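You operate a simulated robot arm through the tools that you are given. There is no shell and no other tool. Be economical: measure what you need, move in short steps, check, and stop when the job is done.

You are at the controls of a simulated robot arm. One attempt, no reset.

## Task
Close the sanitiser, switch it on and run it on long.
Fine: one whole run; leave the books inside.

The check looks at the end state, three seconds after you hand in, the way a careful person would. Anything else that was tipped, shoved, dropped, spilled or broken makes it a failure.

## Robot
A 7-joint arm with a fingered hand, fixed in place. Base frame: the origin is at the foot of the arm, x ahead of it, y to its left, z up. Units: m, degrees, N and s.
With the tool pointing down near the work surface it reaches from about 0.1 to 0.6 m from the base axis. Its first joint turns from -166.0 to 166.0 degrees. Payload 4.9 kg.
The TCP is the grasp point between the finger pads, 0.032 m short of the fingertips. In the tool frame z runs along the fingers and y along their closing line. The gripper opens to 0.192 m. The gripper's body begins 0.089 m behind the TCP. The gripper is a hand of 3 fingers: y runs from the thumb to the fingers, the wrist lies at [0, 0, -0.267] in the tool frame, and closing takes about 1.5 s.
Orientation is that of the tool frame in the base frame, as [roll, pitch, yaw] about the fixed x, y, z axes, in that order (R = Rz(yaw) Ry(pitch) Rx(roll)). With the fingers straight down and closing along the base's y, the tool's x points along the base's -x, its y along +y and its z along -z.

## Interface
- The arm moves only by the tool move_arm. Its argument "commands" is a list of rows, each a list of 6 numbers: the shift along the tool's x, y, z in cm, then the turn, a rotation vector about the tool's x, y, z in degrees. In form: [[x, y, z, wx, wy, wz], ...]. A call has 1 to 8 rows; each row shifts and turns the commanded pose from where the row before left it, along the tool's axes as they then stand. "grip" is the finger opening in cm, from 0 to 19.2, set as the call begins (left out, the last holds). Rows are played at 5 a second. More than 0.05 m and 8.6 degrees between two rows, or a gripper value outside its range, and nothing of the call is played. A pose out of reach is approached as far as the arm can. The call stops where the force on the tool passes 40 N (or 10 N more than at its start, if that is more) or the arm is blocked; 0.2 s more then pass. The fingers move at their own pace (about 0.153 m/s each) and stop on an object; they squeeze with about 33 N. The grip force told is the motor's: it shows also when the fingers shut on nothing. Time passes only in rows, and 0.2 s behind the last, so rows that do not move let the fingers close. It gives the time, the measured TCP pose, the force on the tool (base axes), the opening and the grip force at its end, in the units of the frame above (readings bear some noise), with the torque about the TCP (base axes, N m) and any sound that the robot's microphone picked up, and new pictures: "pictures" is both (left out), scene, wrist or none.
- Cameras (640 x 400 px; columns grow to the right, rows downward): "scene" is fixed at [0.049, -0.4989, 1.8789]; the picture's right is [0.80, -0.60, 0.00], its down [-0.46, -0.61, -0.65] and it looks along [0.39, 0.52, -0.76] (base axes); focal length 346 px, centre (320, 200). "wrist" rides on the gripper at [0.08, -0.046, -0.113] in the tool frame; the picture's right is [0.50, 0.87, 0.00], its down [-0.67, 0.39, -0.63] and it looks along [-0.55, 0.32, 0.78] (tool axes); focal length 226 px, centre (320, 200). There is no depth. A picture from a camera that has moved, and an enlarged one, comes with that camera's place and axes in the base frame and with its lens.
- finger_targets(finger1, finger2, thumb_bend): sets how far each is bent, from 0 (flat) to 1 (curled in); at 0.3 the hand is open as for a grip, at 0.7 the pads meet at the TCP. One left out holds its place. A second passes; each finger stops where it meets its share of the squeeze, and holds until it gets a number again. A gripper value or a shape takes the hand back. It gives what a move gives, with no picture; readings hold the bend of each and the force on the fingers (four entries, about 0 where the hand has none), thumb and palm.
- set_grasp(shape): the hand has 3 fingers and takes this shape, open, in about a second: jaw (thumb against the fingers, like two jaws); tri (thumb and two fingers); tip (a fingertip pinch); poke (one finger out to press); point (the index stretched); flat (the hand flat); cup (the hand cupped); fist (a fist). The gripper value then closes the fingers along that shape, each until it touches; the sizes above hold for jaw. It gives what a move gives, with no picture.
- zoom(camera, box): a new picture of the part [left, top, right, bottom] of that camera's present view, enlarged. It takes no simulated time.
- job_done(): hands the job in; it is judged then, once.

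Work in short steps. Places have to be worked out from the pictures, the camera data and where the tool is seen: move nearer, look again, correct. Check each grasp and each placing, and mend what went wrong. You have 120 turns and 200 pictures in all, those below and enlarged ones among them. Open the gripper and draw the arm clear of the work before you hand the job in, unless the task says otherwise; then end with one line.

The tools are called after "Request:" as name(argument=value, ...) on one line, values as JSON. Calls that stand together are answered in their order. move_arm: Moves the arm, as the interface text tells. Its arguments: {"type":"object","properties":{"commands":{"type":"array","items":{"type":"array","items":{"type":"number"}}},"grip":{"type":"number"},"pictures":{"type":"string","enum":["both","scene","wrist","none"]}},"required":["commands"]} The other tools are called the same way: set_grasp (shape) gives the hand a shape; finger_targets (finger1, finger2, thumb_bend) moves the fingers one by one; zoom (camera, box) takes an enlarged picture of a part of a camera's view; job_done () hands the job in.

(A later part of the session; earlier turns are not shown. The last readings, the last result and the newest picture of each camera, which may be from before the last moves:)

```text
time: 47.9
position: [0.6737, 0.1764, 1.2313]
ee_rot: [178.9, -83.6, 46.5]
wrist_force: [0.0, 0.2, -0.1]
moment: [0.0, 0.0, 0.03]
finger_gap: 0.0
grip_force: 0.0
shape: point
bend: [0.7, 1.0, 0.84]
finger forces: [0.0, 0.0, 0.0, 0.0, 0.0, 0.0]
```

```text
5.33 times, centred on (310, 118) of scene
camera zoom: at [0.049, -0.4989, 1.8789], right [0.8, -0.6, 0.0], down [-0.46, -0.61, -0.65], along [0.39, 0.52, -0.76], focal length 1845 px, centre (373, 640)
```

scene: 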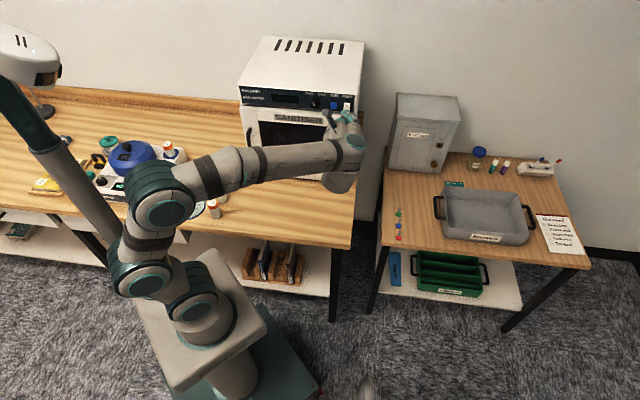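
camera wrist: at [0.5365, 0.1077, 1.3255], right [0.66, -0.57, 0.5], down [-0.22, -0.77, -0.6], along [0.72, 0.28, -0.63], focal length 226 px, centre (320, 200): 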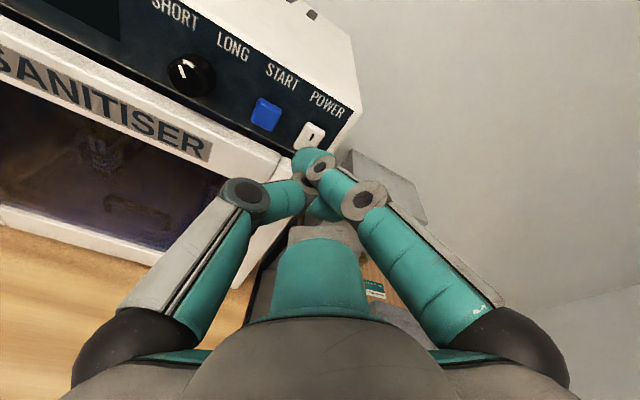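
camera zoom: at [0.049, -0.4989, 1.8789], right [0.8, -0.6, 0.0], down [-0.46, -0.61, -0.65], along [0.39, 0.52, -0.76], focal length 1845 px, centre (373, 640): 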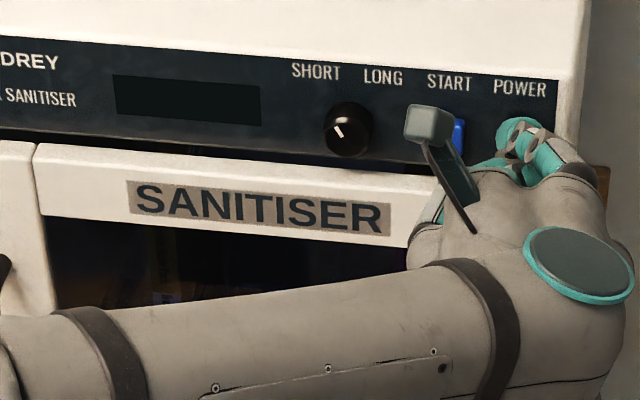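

Request:
move_arm(commands=[[0.05, 0, 0.3, 0, 0, 0], [0.05, 0, 0.3, 0, 0, 0], [0.05, 0, 0.3, 0, 0, 0]], pictures="none")

Request:
zoom(camera="scene", box=[250, 80, 370, 155])

Request:
zoom(camera="wrist", box=[220, 70, 460, 250])

```text
time: 48.6
position: [0.6795, 0.1824, 1.2331]
ee_rot: [178.4, -83.7, 46.9]
wrist_force: [-6.7, -7.3, 1.2]
moment: [0.0, 0.01, 0.1]
finger_gap: 0.0001
grip_force: 0.0
shape: point
bend: [0.7, 1.0, 0.84]
finger forces: [0.0, 0.0, 0.0, 0.1, 0.0, 0.0]
heard: click
```

```text
5.33 times, centred on (310, 118) of scene
camera zoom: at [0.049, -0.4989, 1.8789], right [0.8, -0.6, 0.0], down [-0.46, -0.61, -0.65], along [0.39, 0.52, -0.76], focal length 1845 px, centre (373, 640)
```

zoom: 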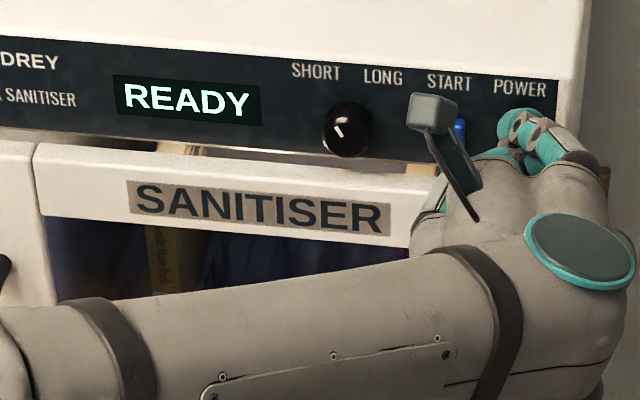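

```text
2.22 times, centred on (340, 160) of wrist
camera zoom: at [0.5749, 0.1415, 1.3266], right [0.65, -0.57, 0.5], down [-0.21, -0.77, -0.6], along [0.72, 0.28, -0.63], focal length 502 px, centre (276, 289)
```

zoom: 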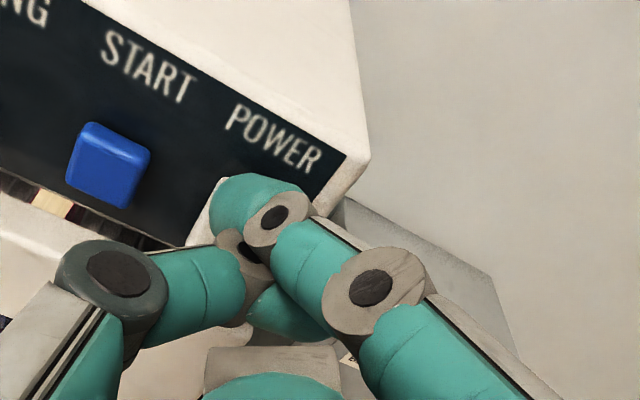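

Click heard and the display reads READY. I retreat and check the door gap and the knob.

Request:
move_arm(commands=[[-0.2, 0, -2, 0, 0, 0], [-0.3, 0, -3, 0, 0, 0], [-0.3, -1, -3, 0, 0, 0]], pictures="none")

Request:
zoom(camera="scene", box=[230, 80, 370, 190])

Request:
zoom(camera="wrist", box=[0, 0, 460, 300])

```text
time: 49.5
position: [0.6184, 0.1322, 1.2318]
ee_rot: [179.3, -83.6, 46.2]
wrist_force: [-0.1, 0.3, 0.6]
moment: [-0.01, 0.0, 0.02]
finger_gap: 0.0
grip_force: 0.1
shape: point
bend: [0.7, 1.0, 0.84]
finger forces: [0.1, 0.0, 0.0, 0.0, 0.0, 0.0]
```

```text
3.64 times, centred on (300, 135) of scene
camera zoom: at [0.049, -0.4989, 1.8789], right [0.8, -0.6, 0.0], down [-0.46, -0.61, -0.65], along [0.39, 0.52, -0.76], focal length 1258 px, centre (393, 436)
```

zoom: 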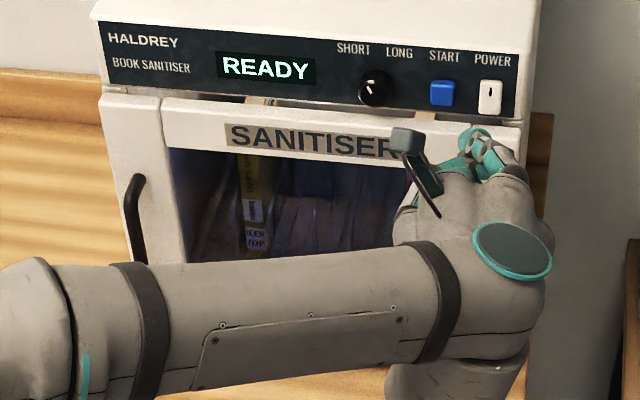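

```text
1.33 times, centred on (230, 150) of wrist
camera zoom: at [0.513, 0.0915, 1.3253], right [0.66, -0.57, 0.5], down [-0.22, -0.77, -0.6], along [0.72, 0.28, -0.63], focal length 301 px, centre (440, 267)
```

zoom: 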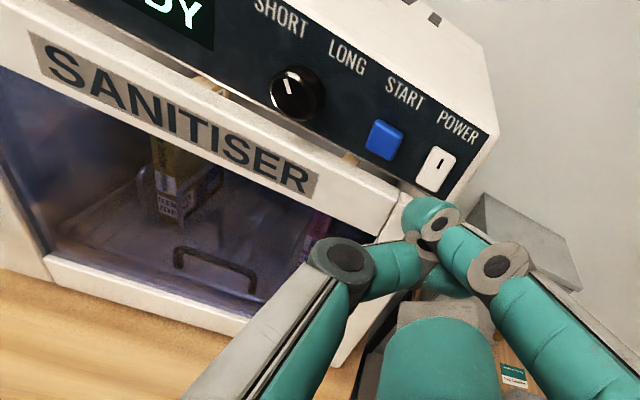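

The door picture is unchanged (gap is merely lit now). Next the knob at about (0.621, 0.290, 1.222): I level the tool fully, centre on the knob, and pre-turn -30° about the tool axis with the jaw slightly open.

Request:
move_arm(commands=[[0, -2.7, 0, 0, 6.4, 0], [-0.3, -2.7, 0, 0, 0, -8], [-0.3, -2.6, 0, 0, 0, 0], [-0.3, -2.4, 0, 0, 0, 0]], pictures="none")

Request:
set_grasp(shape="jaw")

Request:
move_arm(commands=[[0, 0, 0, 0, 0, -8], [0, 0, 0, 0, 0, -8], [0, 0, 0, 0, 0, -6], [0, 0, 0, 0, 0, 0], [0, 0, 0, 0, 0, 0]], grip=6)

Request:
zoom(camera="scene", box=[250, 80, 370, 155])

```text
time: 50.5
position: [0.5441, 0.2067, 1.218]
ee_rot: [89.4, -81.9, 136.0]
wrist_force: [-0.4, 0.3, -0.2]
moment: [0.02, -0.02, 0.02]
finger_gap: 0.0
grip_force: 0.0
shape: point
bend: [0.7, 1.0, 0.84]
finger forces: [0.1, 0.1, 0.1, 0.0, 0.1, 0.0]
```

```text
time: 51.4
position: [0.5452, 0.2064, 1.2175]
ee_rot: [89.7, -81.9, 135.7]
wrist_force: [0.5, 0.0, 0.0]
moment: [0.01, 0.0, 0.03]
finger_gap: 0.1919
grip_force: 0.0
shape: jaw
bend: [0.3, 0.3, 0.3]
finger forces: [0.0, 0.0, 0.0, 0.1, 0.1, 0.0]
```

```text
time: 52.5
position: [0.5448, 0.207, 1.2185]
ee_rot: [89.9, -59.8, 135.5]
wrist_force: [-0.1, -0.4, 0.3]
moment: [0.02, 0.03, -0.01]
finger_gap: 0.0603
grip_force: 0.0
shape: jaw
bend: [0.47, 0.47, 0.7]
finger forces: [0.1, 0.1, 0.0, 0.0, 0.0, 0.0]
camera wrist: at [0.4082, 0.182, 1.2652], right [0.35, -0.35, 0.87], down [0.04, -0.92, -0.39], along [0.93, 0.17, -0.31], focal length 226 px, centre (320, 200)
```

scene: 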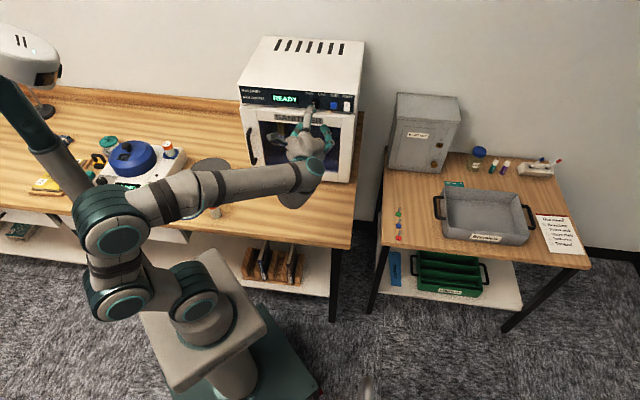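
wrist: 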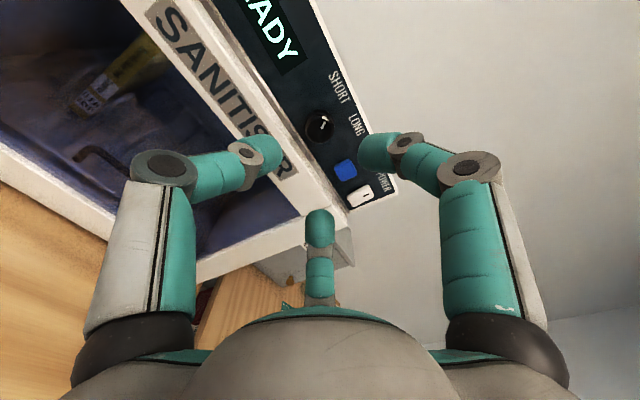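

```text
5.33 times, centred on (310, 118) of scene
camera zoom: at [0.049, -0.4989, 1.8789], right [0.8, -0.6, 0.0], down [-0.46, -0.61, -0.65], along [0.39, 0.52, -0.76], focal length 1845 px, centre (373, 640)
```

zoom: 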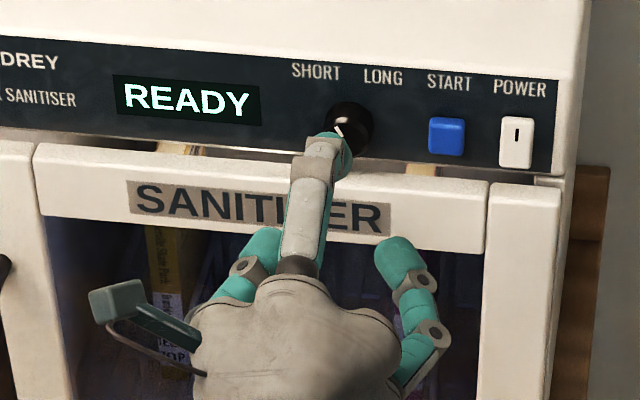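

The three fingers sit radially around the axis, which points within ~5 mm of the knob centre. I correct 4 mm left and 3 mm up, narrow a bit to 4.5, and advance 6 cm.

In this rotated tool frame I apply the small correction along the tool axes (x is 30° from vertical).

Request:
move_arm(commands=[[0.06, -0.5, 0, 0, 0, 0], [0, 0, 1.5, 0, 0, 0], [0, 0, 1.5, 0, 0, 0], [0, 0, 1.5, 0, 0, 0], [0, 0, 1.0, 0, 0, 0]], grip=4.5)

Request:
zoom(camera="wrist", box=[220, 70, 420, 250])

Request:
zoom(camera="scene", box=[270, 80, 370, 142])

```text
time: 53.8
position: [0.5807, 0.2477, 1.2172]
ee_rot: [89.8, -59.8, 135.6]
wrist_force: [-0.4, -0.7, 0.0]
moment: [0.01, 0.05, 0.03]
finger_gap: 0.0453
grip_force: 0.1
shape: jaw
bend: [0.78, 0.78, 0.7]
finger forces: [0.1, 0.1, 0.0, 0.0, 0.0, 0.0]
camera wrist: at [0.4442, 0.2235, 1.2639], right [0.35, -0.35, 0.87], down [0.04, -0.92, -0.39], along [0.93, 0.17, -0.31], focal length 226 px, centre (320, 200)
```

scene: 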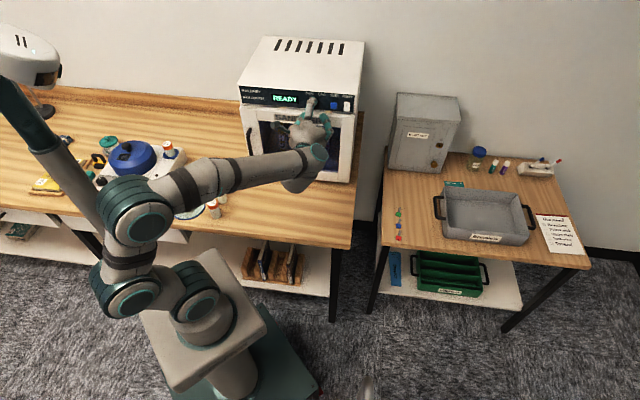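
wrist: 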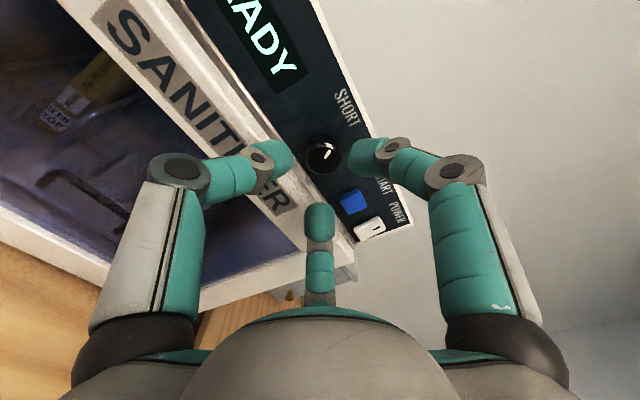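

```text
2.22 times, centred on (320, 160) of wrist
camera zoom: at [0.4442, 0.2235, 1.2639], right [0.35, -0.35, 0.87], down [0.04, -0.92, -0.39], along [0.93, 0.17, -0.31], focal length 502 px, centre (320, 289)
```

zoom: 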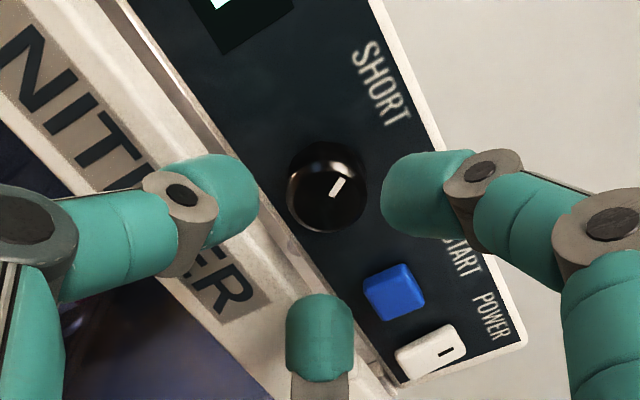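

```text
6.40 times, centred on (320, 111) of scene
camera zoom: at [0.049, -0.4989, 1.8789], right [0.8, -0.6, 0.0], down [-0.46, -0.61, -0.65], along [0.39, 0.52, -0.76], focal length 2214 px, centre (320, 770)
```

zoom: 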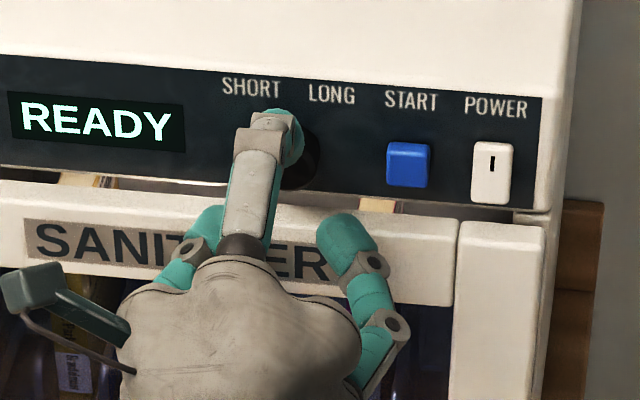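

The fingers straddle the knob cleanly. I raise 4 mm and advance 3 cm so the pads surround it.

Request:
move_arm(commands=[[0.45, 0.03, 0, 0, 0, 0], [0, 0, 1.2, 0, 0, 0], [0, 0, 1.2, 0, 0, 0], [0, 0, 0.6, 0, 0, 0]], pictures="wrist")

Request:
zoom(camera="wrist", box=[220, 70, 420, 250])

Request:
zoom(camera="scene", box=[270, 80, 370, 142])

```text
time: 54.8
position: [0.5992, 0.2706, 1.2203]
ee_rot: [89.9, -59.9, 135.5]
wrist_force: [-0.4, 0.3, 0.1]
moment: [0.04, -0.01, -0.01]
finger_gap: 0.0455
grip_force: 0.0
shape: jaw
bend: [0.78, 0.78, 0.7]
finger forces: [0.0, 0.0, 0.0, 0.0, 0.0, 0.0]
camera wrist: at [0.4627, 0.2465, 1.2674], right [0.36, -0.35, 0.87], down [0.04, -0.92, -0.39], along [0.93, 0.17, -0.31], focal length 226 px, centre (320, 200)
```

wrist: 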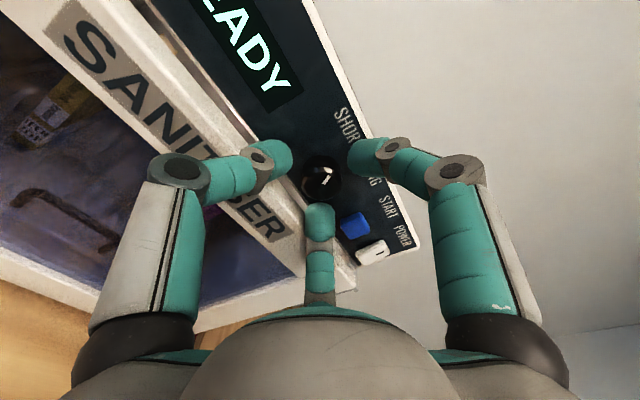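

```text
2.22 times, centred on (320, 160) of wrist
camera zoom: at [0.4627, 0.2465, 1.2674], right [0.36, -0.35, 0.87], down [0.04, -0.92, -0.39], along [0.93, 0.17, -0.31], focal length 502 px, centre (320, 289)
```

zoom: 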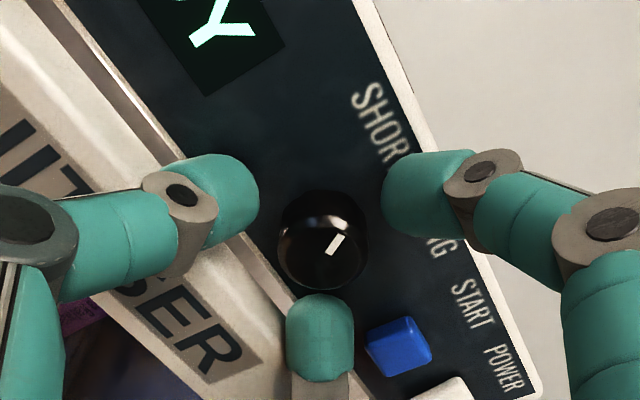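

```text
6.40 times, centred on (320, 111) of scene
camera zoom: at [0.049, -0.4989, 1.8789], right [0.8, -0.6, 0.0], down [-0.46, -0.61, -0.65], along [0.39, 0.52, -0.76], focal length 2214 px, centre (320, 770)
```

zoom: 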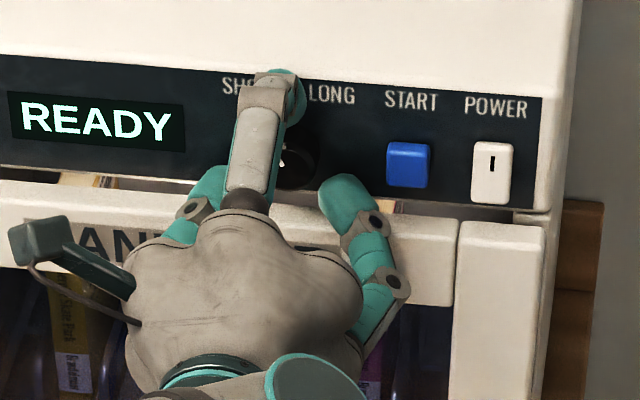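

Well centred. I advance 6 mm more and close on the knob.

Request:
move_arm(commands=[[0, 0, 0.6, 0, 0, 0]], pictures="none")

Request:
move_arm(commands=[[0, 0, 0, 0, 0, 0], [0, 0, 0, 0, 0, 0], [0, 0, 0, 0, 0, 0], [0, 0, 0, 0, 0, 0], [0, 0, 0, 0, 0, 0]], grip=0, pictures="none")

Request:
zoom(camera="wrist", box=[220, 70, 420, 250])

Request:
zoom(camera="scene", box=[270, 80, 370, 142])

```text
time: 55.1
position: [0.6025, 0.2742, 1.221]
ee_rot: [89.8, -59.8, 135.7]
wrist_force: [-19.1, -16.8, 3.5]
moment: [-0.1, 0.0, 0.11]
finger_gap: 0.0467
grip_force: 0.1
shape: jaw
bend: [0.78, 0.78, 0.7]
finger forces: [7.5, 8.1, 0.0, 0.0, 9.5, 0.1]
```

```text
time: 56.4
position: [0.6034, 0.2759, 1.2199]
ee_rot: [90.0, -59.9, 135.5]
wrist_force: [5.1, -0.4, -1.0]
moment: [-0.03, 0.04, -0.15]
finger_gap: 0.0336
grip_force: 32.6
shape: jaw
bend: [0.78, 0.78, 0.67]
finger forces: [26.6, 28.4, 0.0, 0.1, 24.0, 0.0]
```

```text
2.22 times, centred on (320, 160) of wrist
camera zoom: at [0.4678, 0.2505, 1.2667], right [0.36, -0.35, 0.87], down [0.04, -0.92, -0.39], along [0.93, 0.17, -0.31], focal length 502 px, centre (320, 289)
```

zoom: 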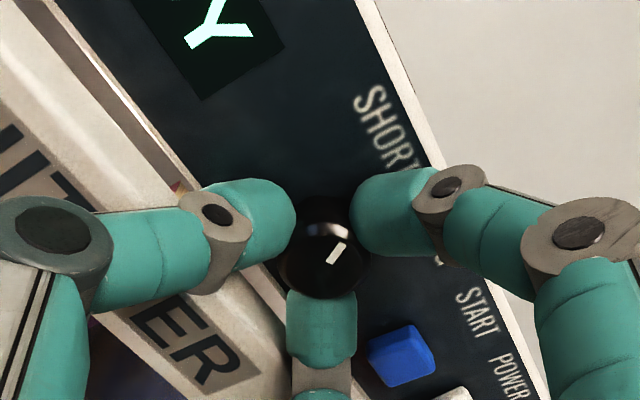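

```text
6.40 times, centred on (320, 111) of scene
camera zoom: at [0.049, -0.4989, 1.8789], right [0.8, -0.6, 0.0], down [-0.46, -0.61, -0.65], along [0.39, 0.52, -0.76], focal length 2214 px, centre (320, 770)
```

zoom: 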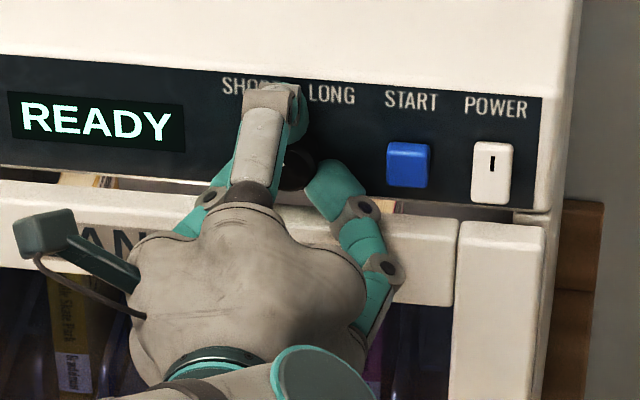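

All three fingers grip the knob (gap 3.4 cm, ~26 N each). I turn clockwise, i.e. +z, by about 60°.

Request:
move_arm(commands=[[0, 0, -0.1, 0, 0, 7.5], [0, 0, 0, 0, 0, 7.5], [0, 0, 0, 0, 0, 7.5], [0, 0, 0, 0, 0, 7.5], [0, 0, 0, 0, 0, 7.5], [0, 0, 0, 0, 0, 7.5], [0, 0, 0, 0, 0, 7.5], [0, 0, 0, 0, 0, 7.5]], pictures="wrist")

Request:
zoom(camera="wrist", box=[220, 70, 420, 250])

Request:
zoom(camera="scene", box=[270, 80, 370, 142])

```text
time: 58.1
position: [0.6034, 0.275, 1.2204]
ee_rot: [-89.9, -60.0, -44.7]
wrist_force: [5.8, -7.6, -4.7]
moment: [-0.37, 0.12, -0.23]
finger_gap: 0.0298
grip_force: 33.2
shape: jaw
bend: [0.77, 0.79, 0.68]
finger forces: [25.9, 31.2, 0.0, 0.0, 25.7, 0.0]
camera wrist: at [0.5238, 0.1934, 1.3135], right [0.71, -0.7, 0.0], down [-0.44, -0.45, -0.78], along [0.54, 0.55, -0.63], focal length 226 px, centre (320, 200)
```

wrist: 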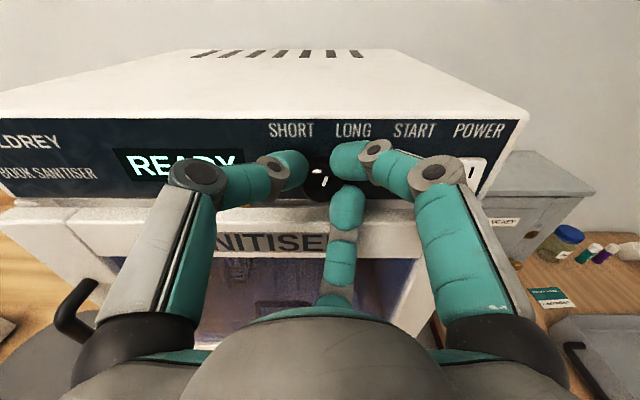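

```text
2.22 times, centred on (320, 160) of wrist
camera zoom: at [0.5238, 0.1934, 1.3135], right [0.71, -0.7, 0.0], down [-0.44, -0.45, -0.78], along [0.54, 0.55, -0.63], focal length 502 px, centre (320, 289)
```

zoom: 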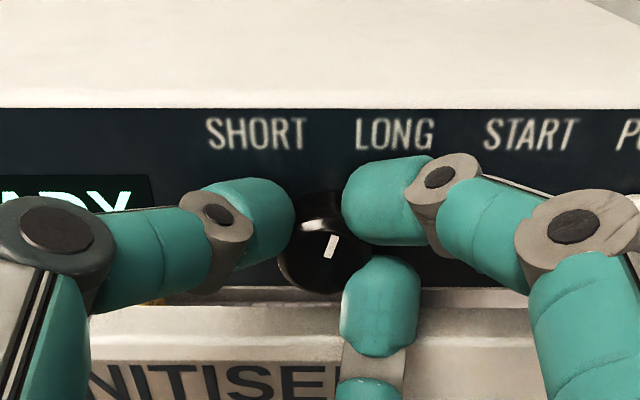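

```text
6.40 times, centred on (320, 111) of scene
camera zoom: at [0.049, -0.4989, 1.8789], right [0.8, -0.6, 0.0], down [-0.46, -0.61, -0.65], along [0.39, 0.52, -0.76], focal length 2214 px, centre (320, 770)
```

zoom: 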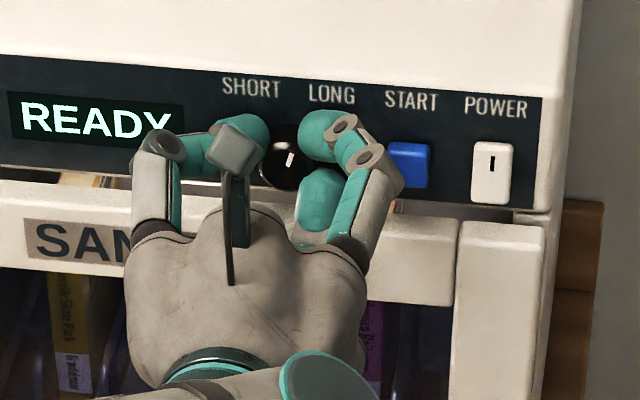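

The pointer now leans right of vertical, toward LONG, but perhaps not all the way. I turn another ~15°.

Request:
move_arm(commands=[[0, 0, 0, 0, 0, 7.5], [0, 0, 0, 0, 0, 7.5], [0, 0, 0, 0, 0, 0]], pictures="none")

Request:
zoom(camera="wrist", box=[220, 70, 420, 250])

Request:
zoom(camera="scene", box=[280, 85, 340, 122])

```text
time: 59.0
position: [0.6046, 0.2742, 1.2232]
ee_rot: [-89.6, -45.1, -44.8]
wrist_force: [14.9, -8.9, 7.4]
moment: [0.05, -0.09, -0.23]
finger_gap: 0.0281
grip_force: 32.9
shape: jaw
bend: [0.77, 0.8, 0.67]
finger forces: [24.7, 30.4, 0.0, 0.0, 21.6, 0.0]
```

```text
2.22 times, centred on (320, 160) of wrist
camera zoom: at [0.5414, 0.1762, 1.3136], right [0.69, -0.68, -0.26], down [-0.58, -0.31, -0.75], along [0.43, 0.67, -0.61], focal length 502 px, centre (320, 289)
```

zoom: 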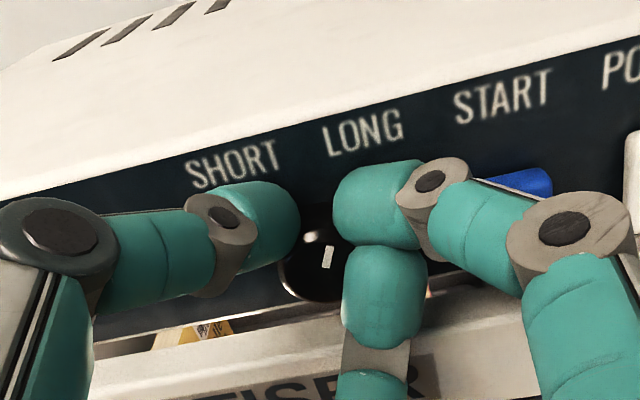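

```text
10.67 times, centred on (310, 104) of scene
camera zoom: at [0.049, -0.4989, 1.8789], right [0.8, -0.6, 0.0], down [-0.46, -0.61, -0.65], along [0.39, 0.52, -0.76], focal length 3690 px, centre (427, 1229)
```

zoom: 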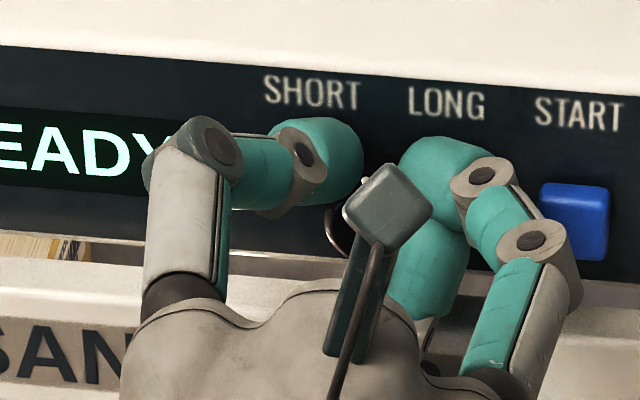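

Relative to the panel the pointer is now at about +29°, mirror to the original -30°. I release and back off to check.

Request:
move_arm(commands=[[0, 0, 0, 0, 0, 0], [0, 0, 0, 0, 0, 0], [0, 0, 0, 0, 0, 0], [0, 0, -1.5, 0, 0, 0], [0, 0, -2, 0, 0, 0], [0, 0, -2, 0, 0, 0], [0, 0, -2, 0, 0, 0]], grip=5, pictures="none")

Request:
zoom(camera="wrist", box=[200, 40, 440, 220])

Request:
zoom(camera="scene", box=[280, 80, 360, 130])

```text
time: 60.5
position: [0.5499, 0.221, 1.2204]
ee_rot: [-90.1, -45.0, -44.5]
wrist_force: [-0.1, -0.1, -0.1]
moment: [-0.01, 0.0, 0.02]
finger_gap: 0.0497
grip_force: 0.0
shape: jaw
bend: [0.78, 0.78, 0.7]
finger forces: [0.1, 0.1, 0.1, 0.0, 0.1, 0.1]
```

```text
2.22 times, centred on (320, 130) of wrist
camera zoom: at [0.4879, 0.1244, 1.3111], right [0.69, -0.68, -0.26], down [-0.58, -0.31, -0.75], along [0.43, 0.67, -0.61], focal length 502 px, centre (320, 356)
```

zoom: 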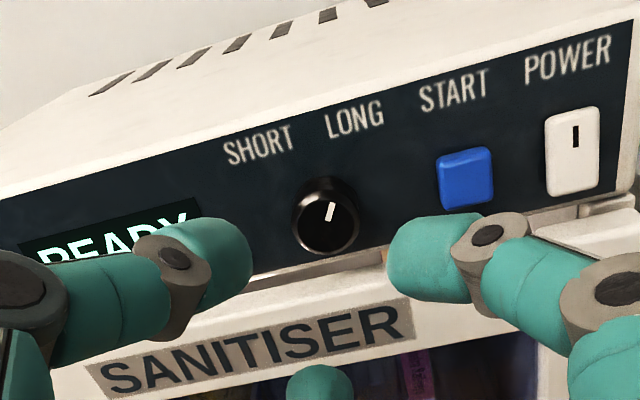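

```text
8.00 times, centred on (320, 105) of scene
camera zoom: at [0.049, -0.4989, 1.8789], right [0.8, -0.6, 0.0], down [-0.46, -0.61, -0.65], along [0.39, 0.52, -0.76], focal length 2767 px, centre (320, 960)
```

zoom: 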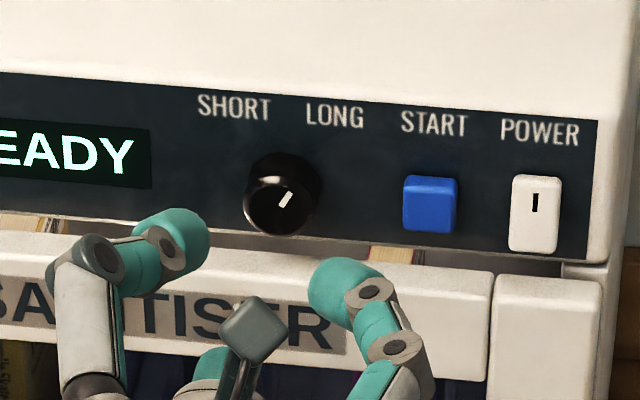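

The pointer is at LONG, mirror-symmetric to where SHORT was. Before starting I check more closely that the door is truly shut at its free edge.

Request:
zoom(camera="scene", box=[232, 85, 292, 122])

Request:
zoom(camera="scene", box=[310, 95, 370, 132])

```text
10.67 times, centred on (262, 104) of scene
camera zoom: at [0.049, -0.4989, 1.8789], right [0.8, -0.6, 0.0], down [-0.46, -0.61, -0.65], along [0.39, 0.52, -0.76], focal length 3690 px, centre (939, 1229)
```

zoom: 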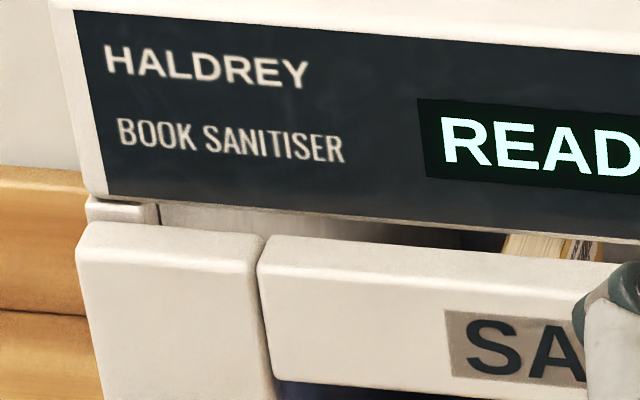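

```text
10.67 times, centred on (340, 114) of scene
camera zoom: at [0.049, -0.4989, 1.8789], right [0.8, -0.6, 0.0], down [-0.46, -0.61, -0.65], along [0.39, 0.52, -0.76], focal length 3690 px, centre (107, 1123)
```

zoom: 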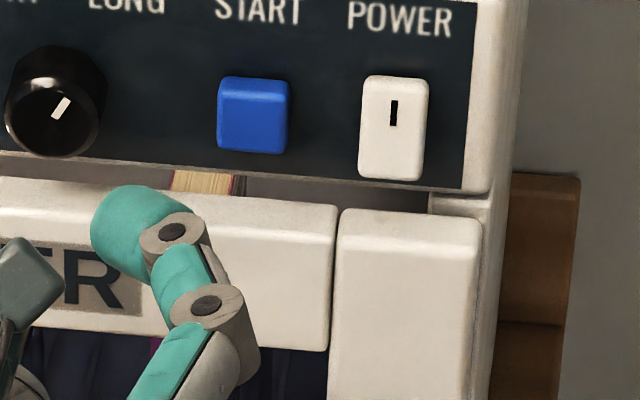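

The gap is near uniform (the door overlays the front), so it is shut to within a couple of mm; the interlock will tell. I rotate back, take the point shape and line up with START.

Request:
move_arm(commands=[[0, 0, 0, 0, 0, -7.5], [0, 0, 0, 0, 0, -7.5], [0, 0, 0, 0, 0, -7.5], [0, 0, 0, 0, 0, -7.5], [0, 0, 0, 0, 0, -7.5], [0, 0, 0, 0, 0, -7.5]], pictures="none")

Request:
set_grasp(shape="point")

Request:
move_arm(commands=[[0.1, 2.5, 0, 0, 0, 0], [0.1, 2.5, 0, 0, 0, 0], [0.2, 2.4, 0, 0, 0, 0], [0, 0, 1.5, 0, 0, 0]], pictures="none")

Request:
zoom(camera="wrist", box=[220, 50, 420, 230])

Request:
zoom(camera="scene", box=[280, 80, 360, 130])

```text
time: 62.0
position: [0.5502, 0.2215, 1.2199]
ee_rot: [85.7, -89.8, 140.0]
wrist_force: [0.0, -0.2, -0.7]
moment: [-0.02, -0.01, 0.01]
finger_gap: 0.0499
grip_force: 0.1
shape: jaw
bend: [0.78, 0.78, 0.7]
finger forces: [0.0, 0.0, 0.0, 0.1, 0.1, 0.0]
```

```text
time: 62.9
position: [0.5501, 0.2203, 1.2207]
ee_rot: [71.6, -90.0, 153.8]
wrist_force: [0.1, -0.4, 0.1]
moment: [-0.02, -0.01, 0.02]
finger_gap: 0.0001
grip_force: 0.0
shape: point
bend: [0.7, 1.0, 0.55]
finger forces: [0.0, 0.0, 0.0, 0.1, 0.1, 0.0]
```

```text
time: 63.9
position: [0.6126, 0.1782, 1.2228]
ee_rot: [88.8, -90.0, 136.6]
wrist_force: [0.8, -0.4, -0.4]
moment: [0.0, -0.01, 0.01]
finger_gap: 0.1843
grip_force: 0.0
shape: point
bend: [0.7, 1.0, 0.78]
finger forces: [0.2, 0.0, 0.0, 0.0, 0.0, 0.1]
```

```text
2.22 times, centred on (320, 140) of wrist
camera zoom: at [0.5004, 0.1309, 1.3049], right [0.62, -0.61, 0.5], down [-0.17, -0.72, -0.67], along [0.77, 0.33, -0.55], focal length 502 px, centre (320, 333)
```

zoom: 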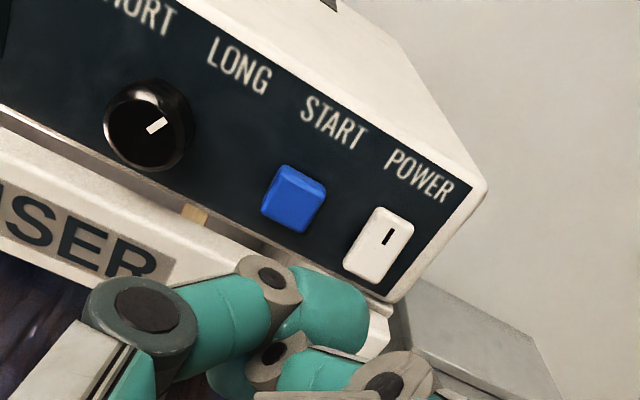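

```text
8.00 times, centred on (320, 105) of scene
camera zoom: at [0.049, -0.4989, 1.8789], right [0.8, -0.6, 0.0], down [-0.46, -0.61, -0.65], along [0.39, 0.52, -0.76], focal length 2767 px, centre (320, 960)
```

zoom: 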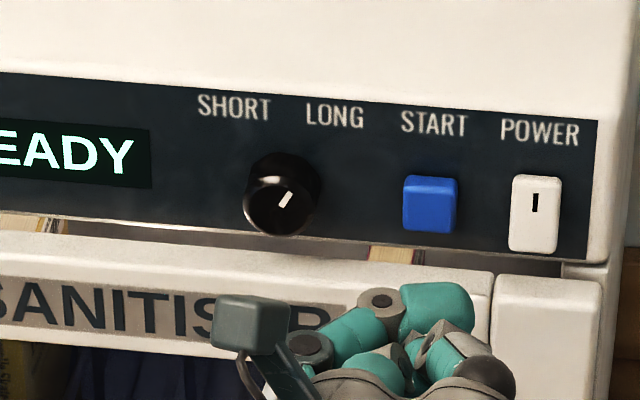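

The thumb got tangled in front of the index this time. I reopen to jaw and take the point shape again.

Request:
set_grasp(shape="jaw")

Request:
finger_targets(finger1=0.7)

Request:
set_grasp(shape="point")

Request:
zoom(camera="wrist", box=[220, 50, 420, 230])

Request:
zoom(camera="scene", box=[280, 80, 360, 130])

```text
time: 64.8
position: [0.6123, 0.1788, 1.224]
ee_rot: [77.5, -89.9, 147.9]
wrist_force: [-0.1, 0.0, -0.8]
moment: [0.0, 0.0, 0.02]
finger_gap: 0.1917
grip_force: 0.1
shape: jaw
bend: [0.3, 0.3, 0.3]
finger forces: [0.1, 0.0, 0.1, 0.0, 0.0, 0.0]
```

```text
time: 65.8
position: [0.6113, 0.1788, 1.2233]
ee_rot: [77.7, -89.9, 147.8]
wrist_force: [-0.4, 0.9, -0.5]
moment: [-0.01, -0.02, 0.03]
finger_gap: 0.0959
grip_force: 0.1
shape: fingers
bend: [0.7, 0.3, 0.3]
finger forces: [0.1, 0.1, 0.0, 0.1, 0.0, 0.2]
```

```text
time: 66.7
position: [0.6134, 0.1798, 1.2237]
ee_rot: [78.0, -90.0, 147.5]
wrist_force: [-0.1, 0.5, 0.1]
moment: [-0.01, 0.01, -0.01]
finger_gap: 0.0002
grip_force: 0.0
shape: point
bend: [0.7, 1.0, 0.8]
finger forces: [0.0, 0.1, 0.0, 0.0, 0.0, 0.0]
```

```text
2.22 times, centred on (320, 140) of wrist
camera zoom: at [0.5002, 0.1309, 1.3049], right [0.62, -0.61, 0.5], down [-0.17, -0.72, -0.67], along [0.77, 0.33, -0.55], focal length 502 px, centre (320, 333)
```

zoom: 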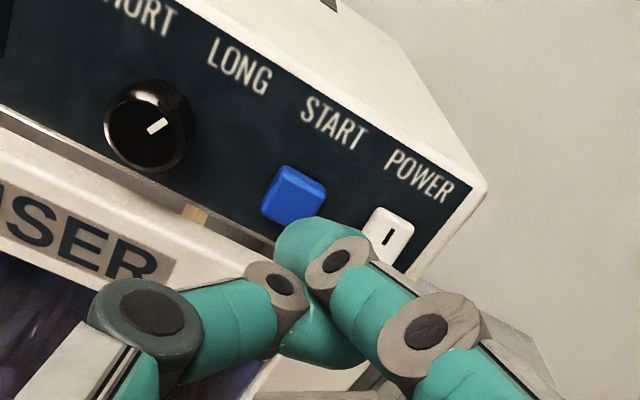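

```text
8.00 times, centred on (320, 105) of scene
camera zoom: at [0.049, -0.4989, 1.8789], right [0.8, -0.6, 0.0], down [-0.46, -0.61, -0.65], along [0.39, 0.52, -0.76], focal length 2767 px, centre (320, 960)
```

zoom: 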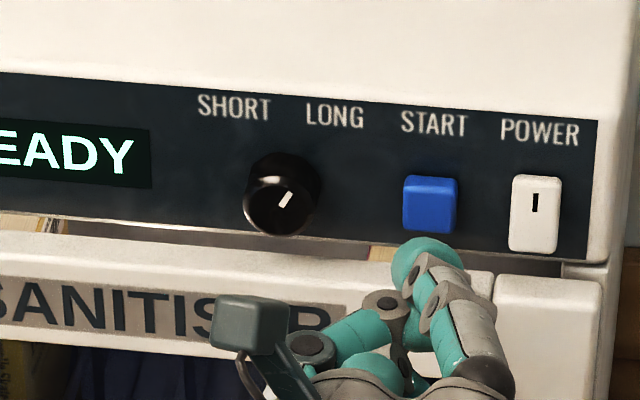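

Index is clear now and lined up with START. I press slowly.

Request:
move_arm(commands=[[-0.3, -0.2, 1.2, 0, 0, 0], [0, 0, 1.0, 0, 0, 0], [0, 0, 0.8, 0, 0, 0], [0, 0, 0.4, 0, 0, 0], [0, 0, 0.4, 0, 0, 0]], pictures="none")

Request:
zoom(camera="scene", box=[250, 80, 370, 155])

Request:
zoom(camera="wrist", box=[220, 50, 420, 230])

```text
time: 67.8
position: [0.6382, 0.2088, 1.2205]
ee_rot: [70.3, -89.9, 155.2]
wrist_force: [-0.3, 0.6, -0.6]
moment: [0.0, 0.03, 0.01]
finger_gap: 0.0
grip_force: 0.0
shape: point
bend: [0.7, 1.0, 0.82]
finger forces: [0.0, 0.0, 0.1, 0.0, 0.0, 0.0]
```

```text
5.33 times, centred on (310, 118) of scene
camera zoom: at [0.049, -0.4989, 1.8789], right [0.8, -0.6, 0.0], down [-0.46, -0.61, -0.65], along [0.39, 0.52, -0.76], focal length 1845 px, centre (373, 640)
```

zoom: 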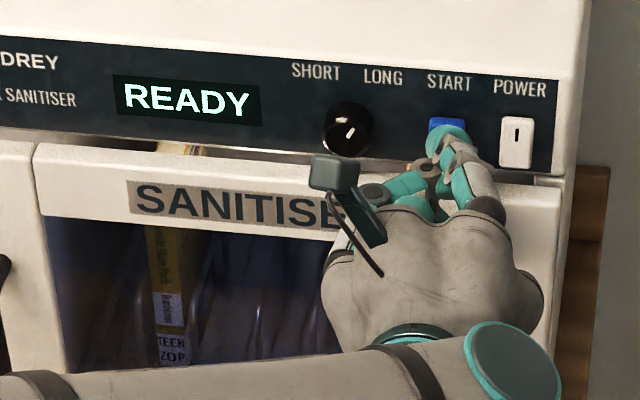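

```text
2.22 times, centred on (320, 140) of wrist
camera zoom: at [0.5265, 0.1604, 1.3023], right [0.62, -0.61, 0.5], down [-0.17, -0.72, -0.67], along [0.77, 0.33, -0.55], focal length 502 px, centre (320, 333)
```

zoom: 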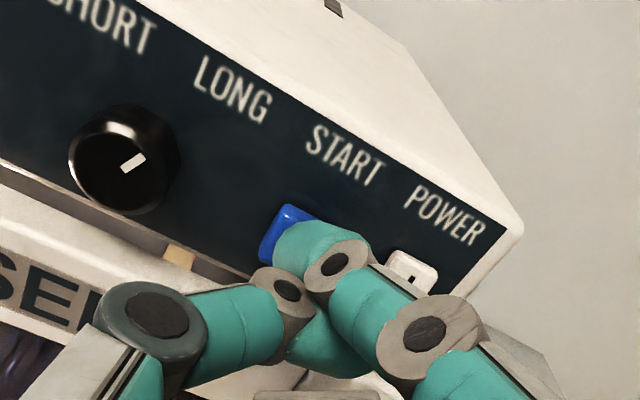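

Request:
move_arm(commands=[[0, 0, 0.3, 0, 0, 0], [0, 0, 0.3, 0, 0, 0], [0, 0, 0.3, 0, 0, 0], [0, 0, 0.3, 0, 0, 0]], pictures="none")

Request:
zoom(camera="scene", box=[250, 80, 370, 155])

```text
time: 68.8
position: [0.6473, 0.217, 1.221]
ee_rot: [71.6, -89.9, 153.8]
wrist_force: [-1.5, -2.7, 0.7]
moment: [0.03, 0.01, -0.05]
finger_gap: 0.0
grip_force: 0.1
shape: point
bend: [0.7, 1.0, 0.83]
finger forces: [0.0, 0.0, 0.0, 0.0, 0.1, 0.0]
heard: click
```

```text
5.33 times, centred on (310, 118) of scene
camera zoom: at [0.049, -0.4989, 1.8789], right [0.8, -0.6, 0.0], down [-0.46, -0.61, -0.65], along [0.39, 0.52, -0.76], focal length 1845 px, centre (373, 640)
```

zoom: 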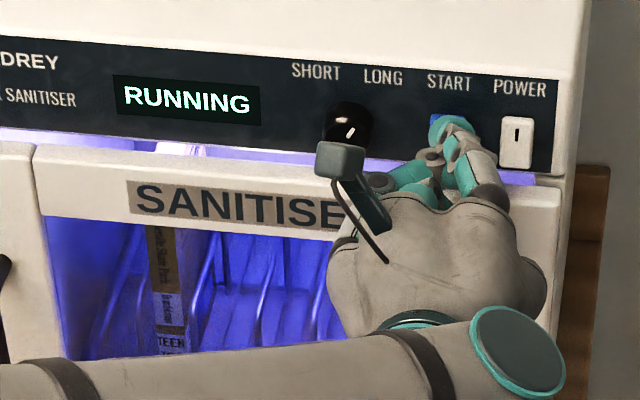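

Click heard: RUNNING, with the UV light on. I draw straight back and away from the machine.

Request:
move_arm(commands=[[0, 0, -2, 0, 0, 0], [0, 0, -3, 0, 0, 0], [0, 0, -4, 0, 0, 0], [0, 0, -4, 0, 0, 0], [2, 0, -3, 0, 0, 0], [3, 0, -2, 0, 0, 0], [4, 0, 0, 0, 0, 0], [4, 0, 0, 0, 0, 0]], pictures="scene")

Request:
zoom(camera="scene", box=[230, 80, 370, 190])

```text
time: 70.7
position: [0.5203, 0.0874, 1.3521]
ee_rot: [97.3, -89.9, 128.3]
wrist_force: [0.8, 0.2, -1.0]
moment: [-0.02, 0.0, 0.03]
finger_gap: 0.0
grip_force: 0.0
shape: point
bend: [0.7, 1.0, 0.84]
finger forces: [0.1, 0.0, 0.0, 0.1, 0.1, 0.0]
```

scene: 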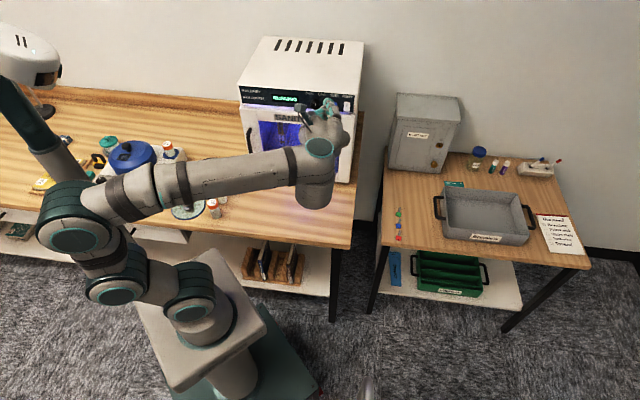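

```text
3.64 times, centred on (300, 135) of scene
camera zoom: at [0.049, -0.4989, 1.8789], right [0.8, -0.6, 0.0], down [-0.46, -0.61, -0.65], along [0.39, 0.52, -0.76], focal length 1258 px, centre (393, 436)
```

zoom: 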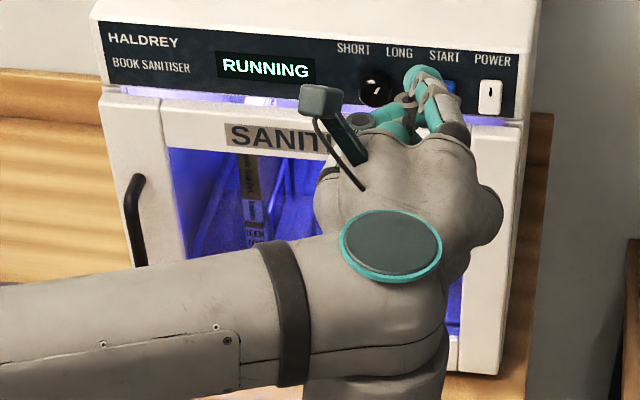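

The run is going. I draw further back, open the hand, then wait for the run to end.

Request:
move_arm(commands=[[1, -2, -4, 0, 0, 0], [1, -2, -4, 0, 0, 0], [1, -2, -3, 0, 0, 0]], pictures="none")

Request:
set_grasp(shape="jaw")

Request:
move_arm(commands=[[0, 0, 0, 0, 0, 0], [0, 0, 0, 0, 0, 0], [0, 0, 0, 0, 0, 0], [0, 0, 0, 0, 0, 0], [0, 0, 0, 0, 0, 0], [0, 0, 0, 0, 0, 0], [0, 0, 0, 0, 0, 0], [0, 0, 0, 0, 0, 0]], pictures="none")

Request:
zoom(camera="scene", box=[220, 60, 380, 200])

```text
time: 71.5
position: [0.4036, 0.0524, 1.3793]
ee_rot: [78.6, -90.0, 146.9]
wrist_force: [0.2, -0.4, -0.6]
moment: [0.0, -0.01, 0.01]
finger_gap: 0.0
grip_force: 0.1
shape: point
bend: [0.7, 1.0, 0.84]
finger forces: [0.1, 0.1, 0.0, 0.1, 0.1, 0.0]
```

```text
time: 72.3
position: [0.4052, 0.0529, 1.381]
ee_rot: [75.7, -89.8, 149.8]
wrist_force: [0.0, 0.2, -0.2]
moment: [0.0, -0.01, 0.0]
finger_gap: 0.1918
grip_force: 0.1
shape: jaw
bend: [0.3, 0.3, 0.3]
finger forces: [0.0, 0.0, 0.1, 0.0, 0.0, 0.0]
```

```text
time: 74.2
position: [0.4056, 0.0535, 1.381]
ee_rot: [75.8, -89.9, 149.7]
wrist_force: [-0.2, -0.5, 0.0]
moment: [-0.02, 0.0, 0.0]
finger_gap: 0.1918
grip_force: 0.2
shape: jaw
bend: [0.3, 0.3, 0.3]
finger forces: [0.0, 0.0, 0.0, 0.0, 0.0, 0.0]
```

```text
2.86 times, centred on (300, 130) of scene
camera zoom: at [0.049, -0.4989, 1.8789], right [0.8, -0.6, 0.0], down [-0.46, -0.61, -0.65], along [0.39, 0.52, -0.76], focal length 988 px, centre (377, 400)
```

zoom: 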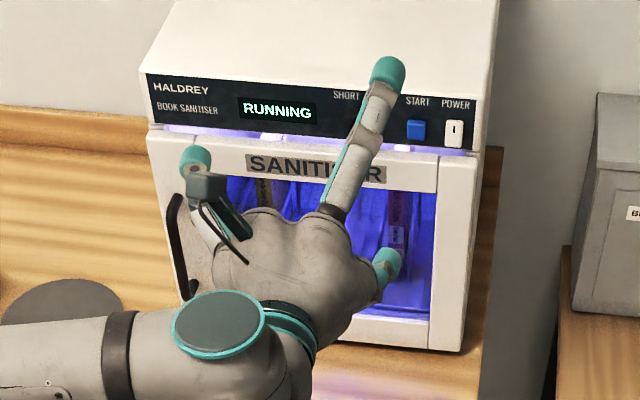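

Still RUNNING. I wait with still rows, listening for a beep.

Request:
move_arm(commands=[[0, 0, 0, 0, 0, 0], [0, 0, 0, 0, 0, 0], [0, 0, 0, 0, 0, 0], [0, 0, 0, 0, 0, 0], [0, 0, 0, 0, 0, 0], [0, 0, 0, 0, 0, 0], [0, 0, 0, 0, 0, 0], [0, 0, 0, 0, 0, 0]], pictures="none")

Request:
move_arm(commands=[[0, 0, 0, 0, 0, 0], [0, 0, 0, 0, 0, 0], [0, 0, 0, 0, 0, 0], [0, 0, 0, 0, 0, 0], [0, 0, 0, 0, 0, 0], [0, 0, 0, 0, 0, 0], [0, 0, 0, 0, 0, 0], [0, 0, 0, 0, 0, 0]], pictures="none")

Request:
move_arm(commands=[[0, 0, 0, 0, 0, 0], [0, 0, 0, 0, 0, 0], [0, 0, 0, 0, 0, 0], [0, 0, 0, 0, 0, 0], [0, 0, 0, 0, 0, 0], [0, 0, 0, 0, 0, 0], [0, 0, 0, 0, 0, 0], [0, 0, 0, 0, 0, 0]], pictures="none")

Request:
move_arm(commands=[[0, 0, 0, 0, 0, 0], [0, 0, 0, 0, 0, 0], [0, 0, 0, 0, 0, 0], [0, 0, 0, 0, 0, 0], [0, 0, 0, 0, 0, 0], [0, 0, 0, 0, 0, 0], [0, 0, 0, 0, 0, 0], [0, 0, 0, 0, 0, 0]], pictures="none")

Request:
zoom(camera="scene", box=[220, 60, 380, 200])

```text
time: 76.0
position: [0.4047, 0.0532, 1.3812]
ee_rot: [75.8, -89.9, 149.5]
wrist_force: [-0.2, 0.4, -0.6]
moment: [0.0, -0.02, 0.02]
finger_gap: 0.1922
grip_force: 0.0
shape: jaw
bend: [0.3, 0.3, 0.3]
finger forces: [0.1, 0.0, 0.0, 0.1, 0.1, 0.1]
```

```text
time: 77.8
position: [0.405, 0.0519, 1.38]
ee_rot: [75.8, -89.9, 149.6]
wrist_force: [-0.4, 0.4, 0.0]
moment: [0.0, 0.01, 0.0]
finger_gap: 0.192
grip_force: 0.0
shape: jaw
bend: [0.3, 0.3, 0.3]
finger forces: [0.1, 0.1, 0.0, 0.0, 0.1, 0.1]
```

```text
time: 79.5
position: [0.4048, 0.0528, 1.3797]
ee_rot: [75.8, -89.9, 149.6]
wrist_force: [-0.3, -0.4, 0.2]
moment: [-0.01, 0.0, 0.0]
finger_gap: 0.192
grip_force: 0.0
shape: jaw
bend: [0.3, 0.3, 0.3]
finger forces: [0.0, 0.0, 0.0, 0.1, 0.0, 0.0]
```

```text
time: 81.3
position: [0.4041, 0.052, 1.3808]
ee_rot: [75.7, -89.9, 149.7]
wrist_force: [0.4, -1.0, 0.3]
moment: [0.0, 0.02, -0.02]
finger_gap: 0.1918
grip_force: 0.1
shape: jaw
bend: [0.3, 0.3, 0.3]
finger forces: [0.0, 0.0, 0.1, 0.1, 0.1, 0.1]
```

```text
2.86 times, centred on (300, 130) of scene
camera zoom: at [0.049, -0.4989, 1.8789], right [0.8, -0.6, 0.0], down [-0.46, -0.61, -0.65], along [0.39, 0.52, -0.76], focal length 988 px, centre (377, 400)
```

zoom: 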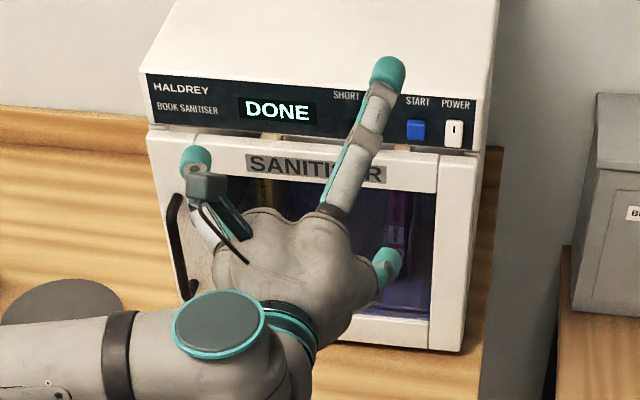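

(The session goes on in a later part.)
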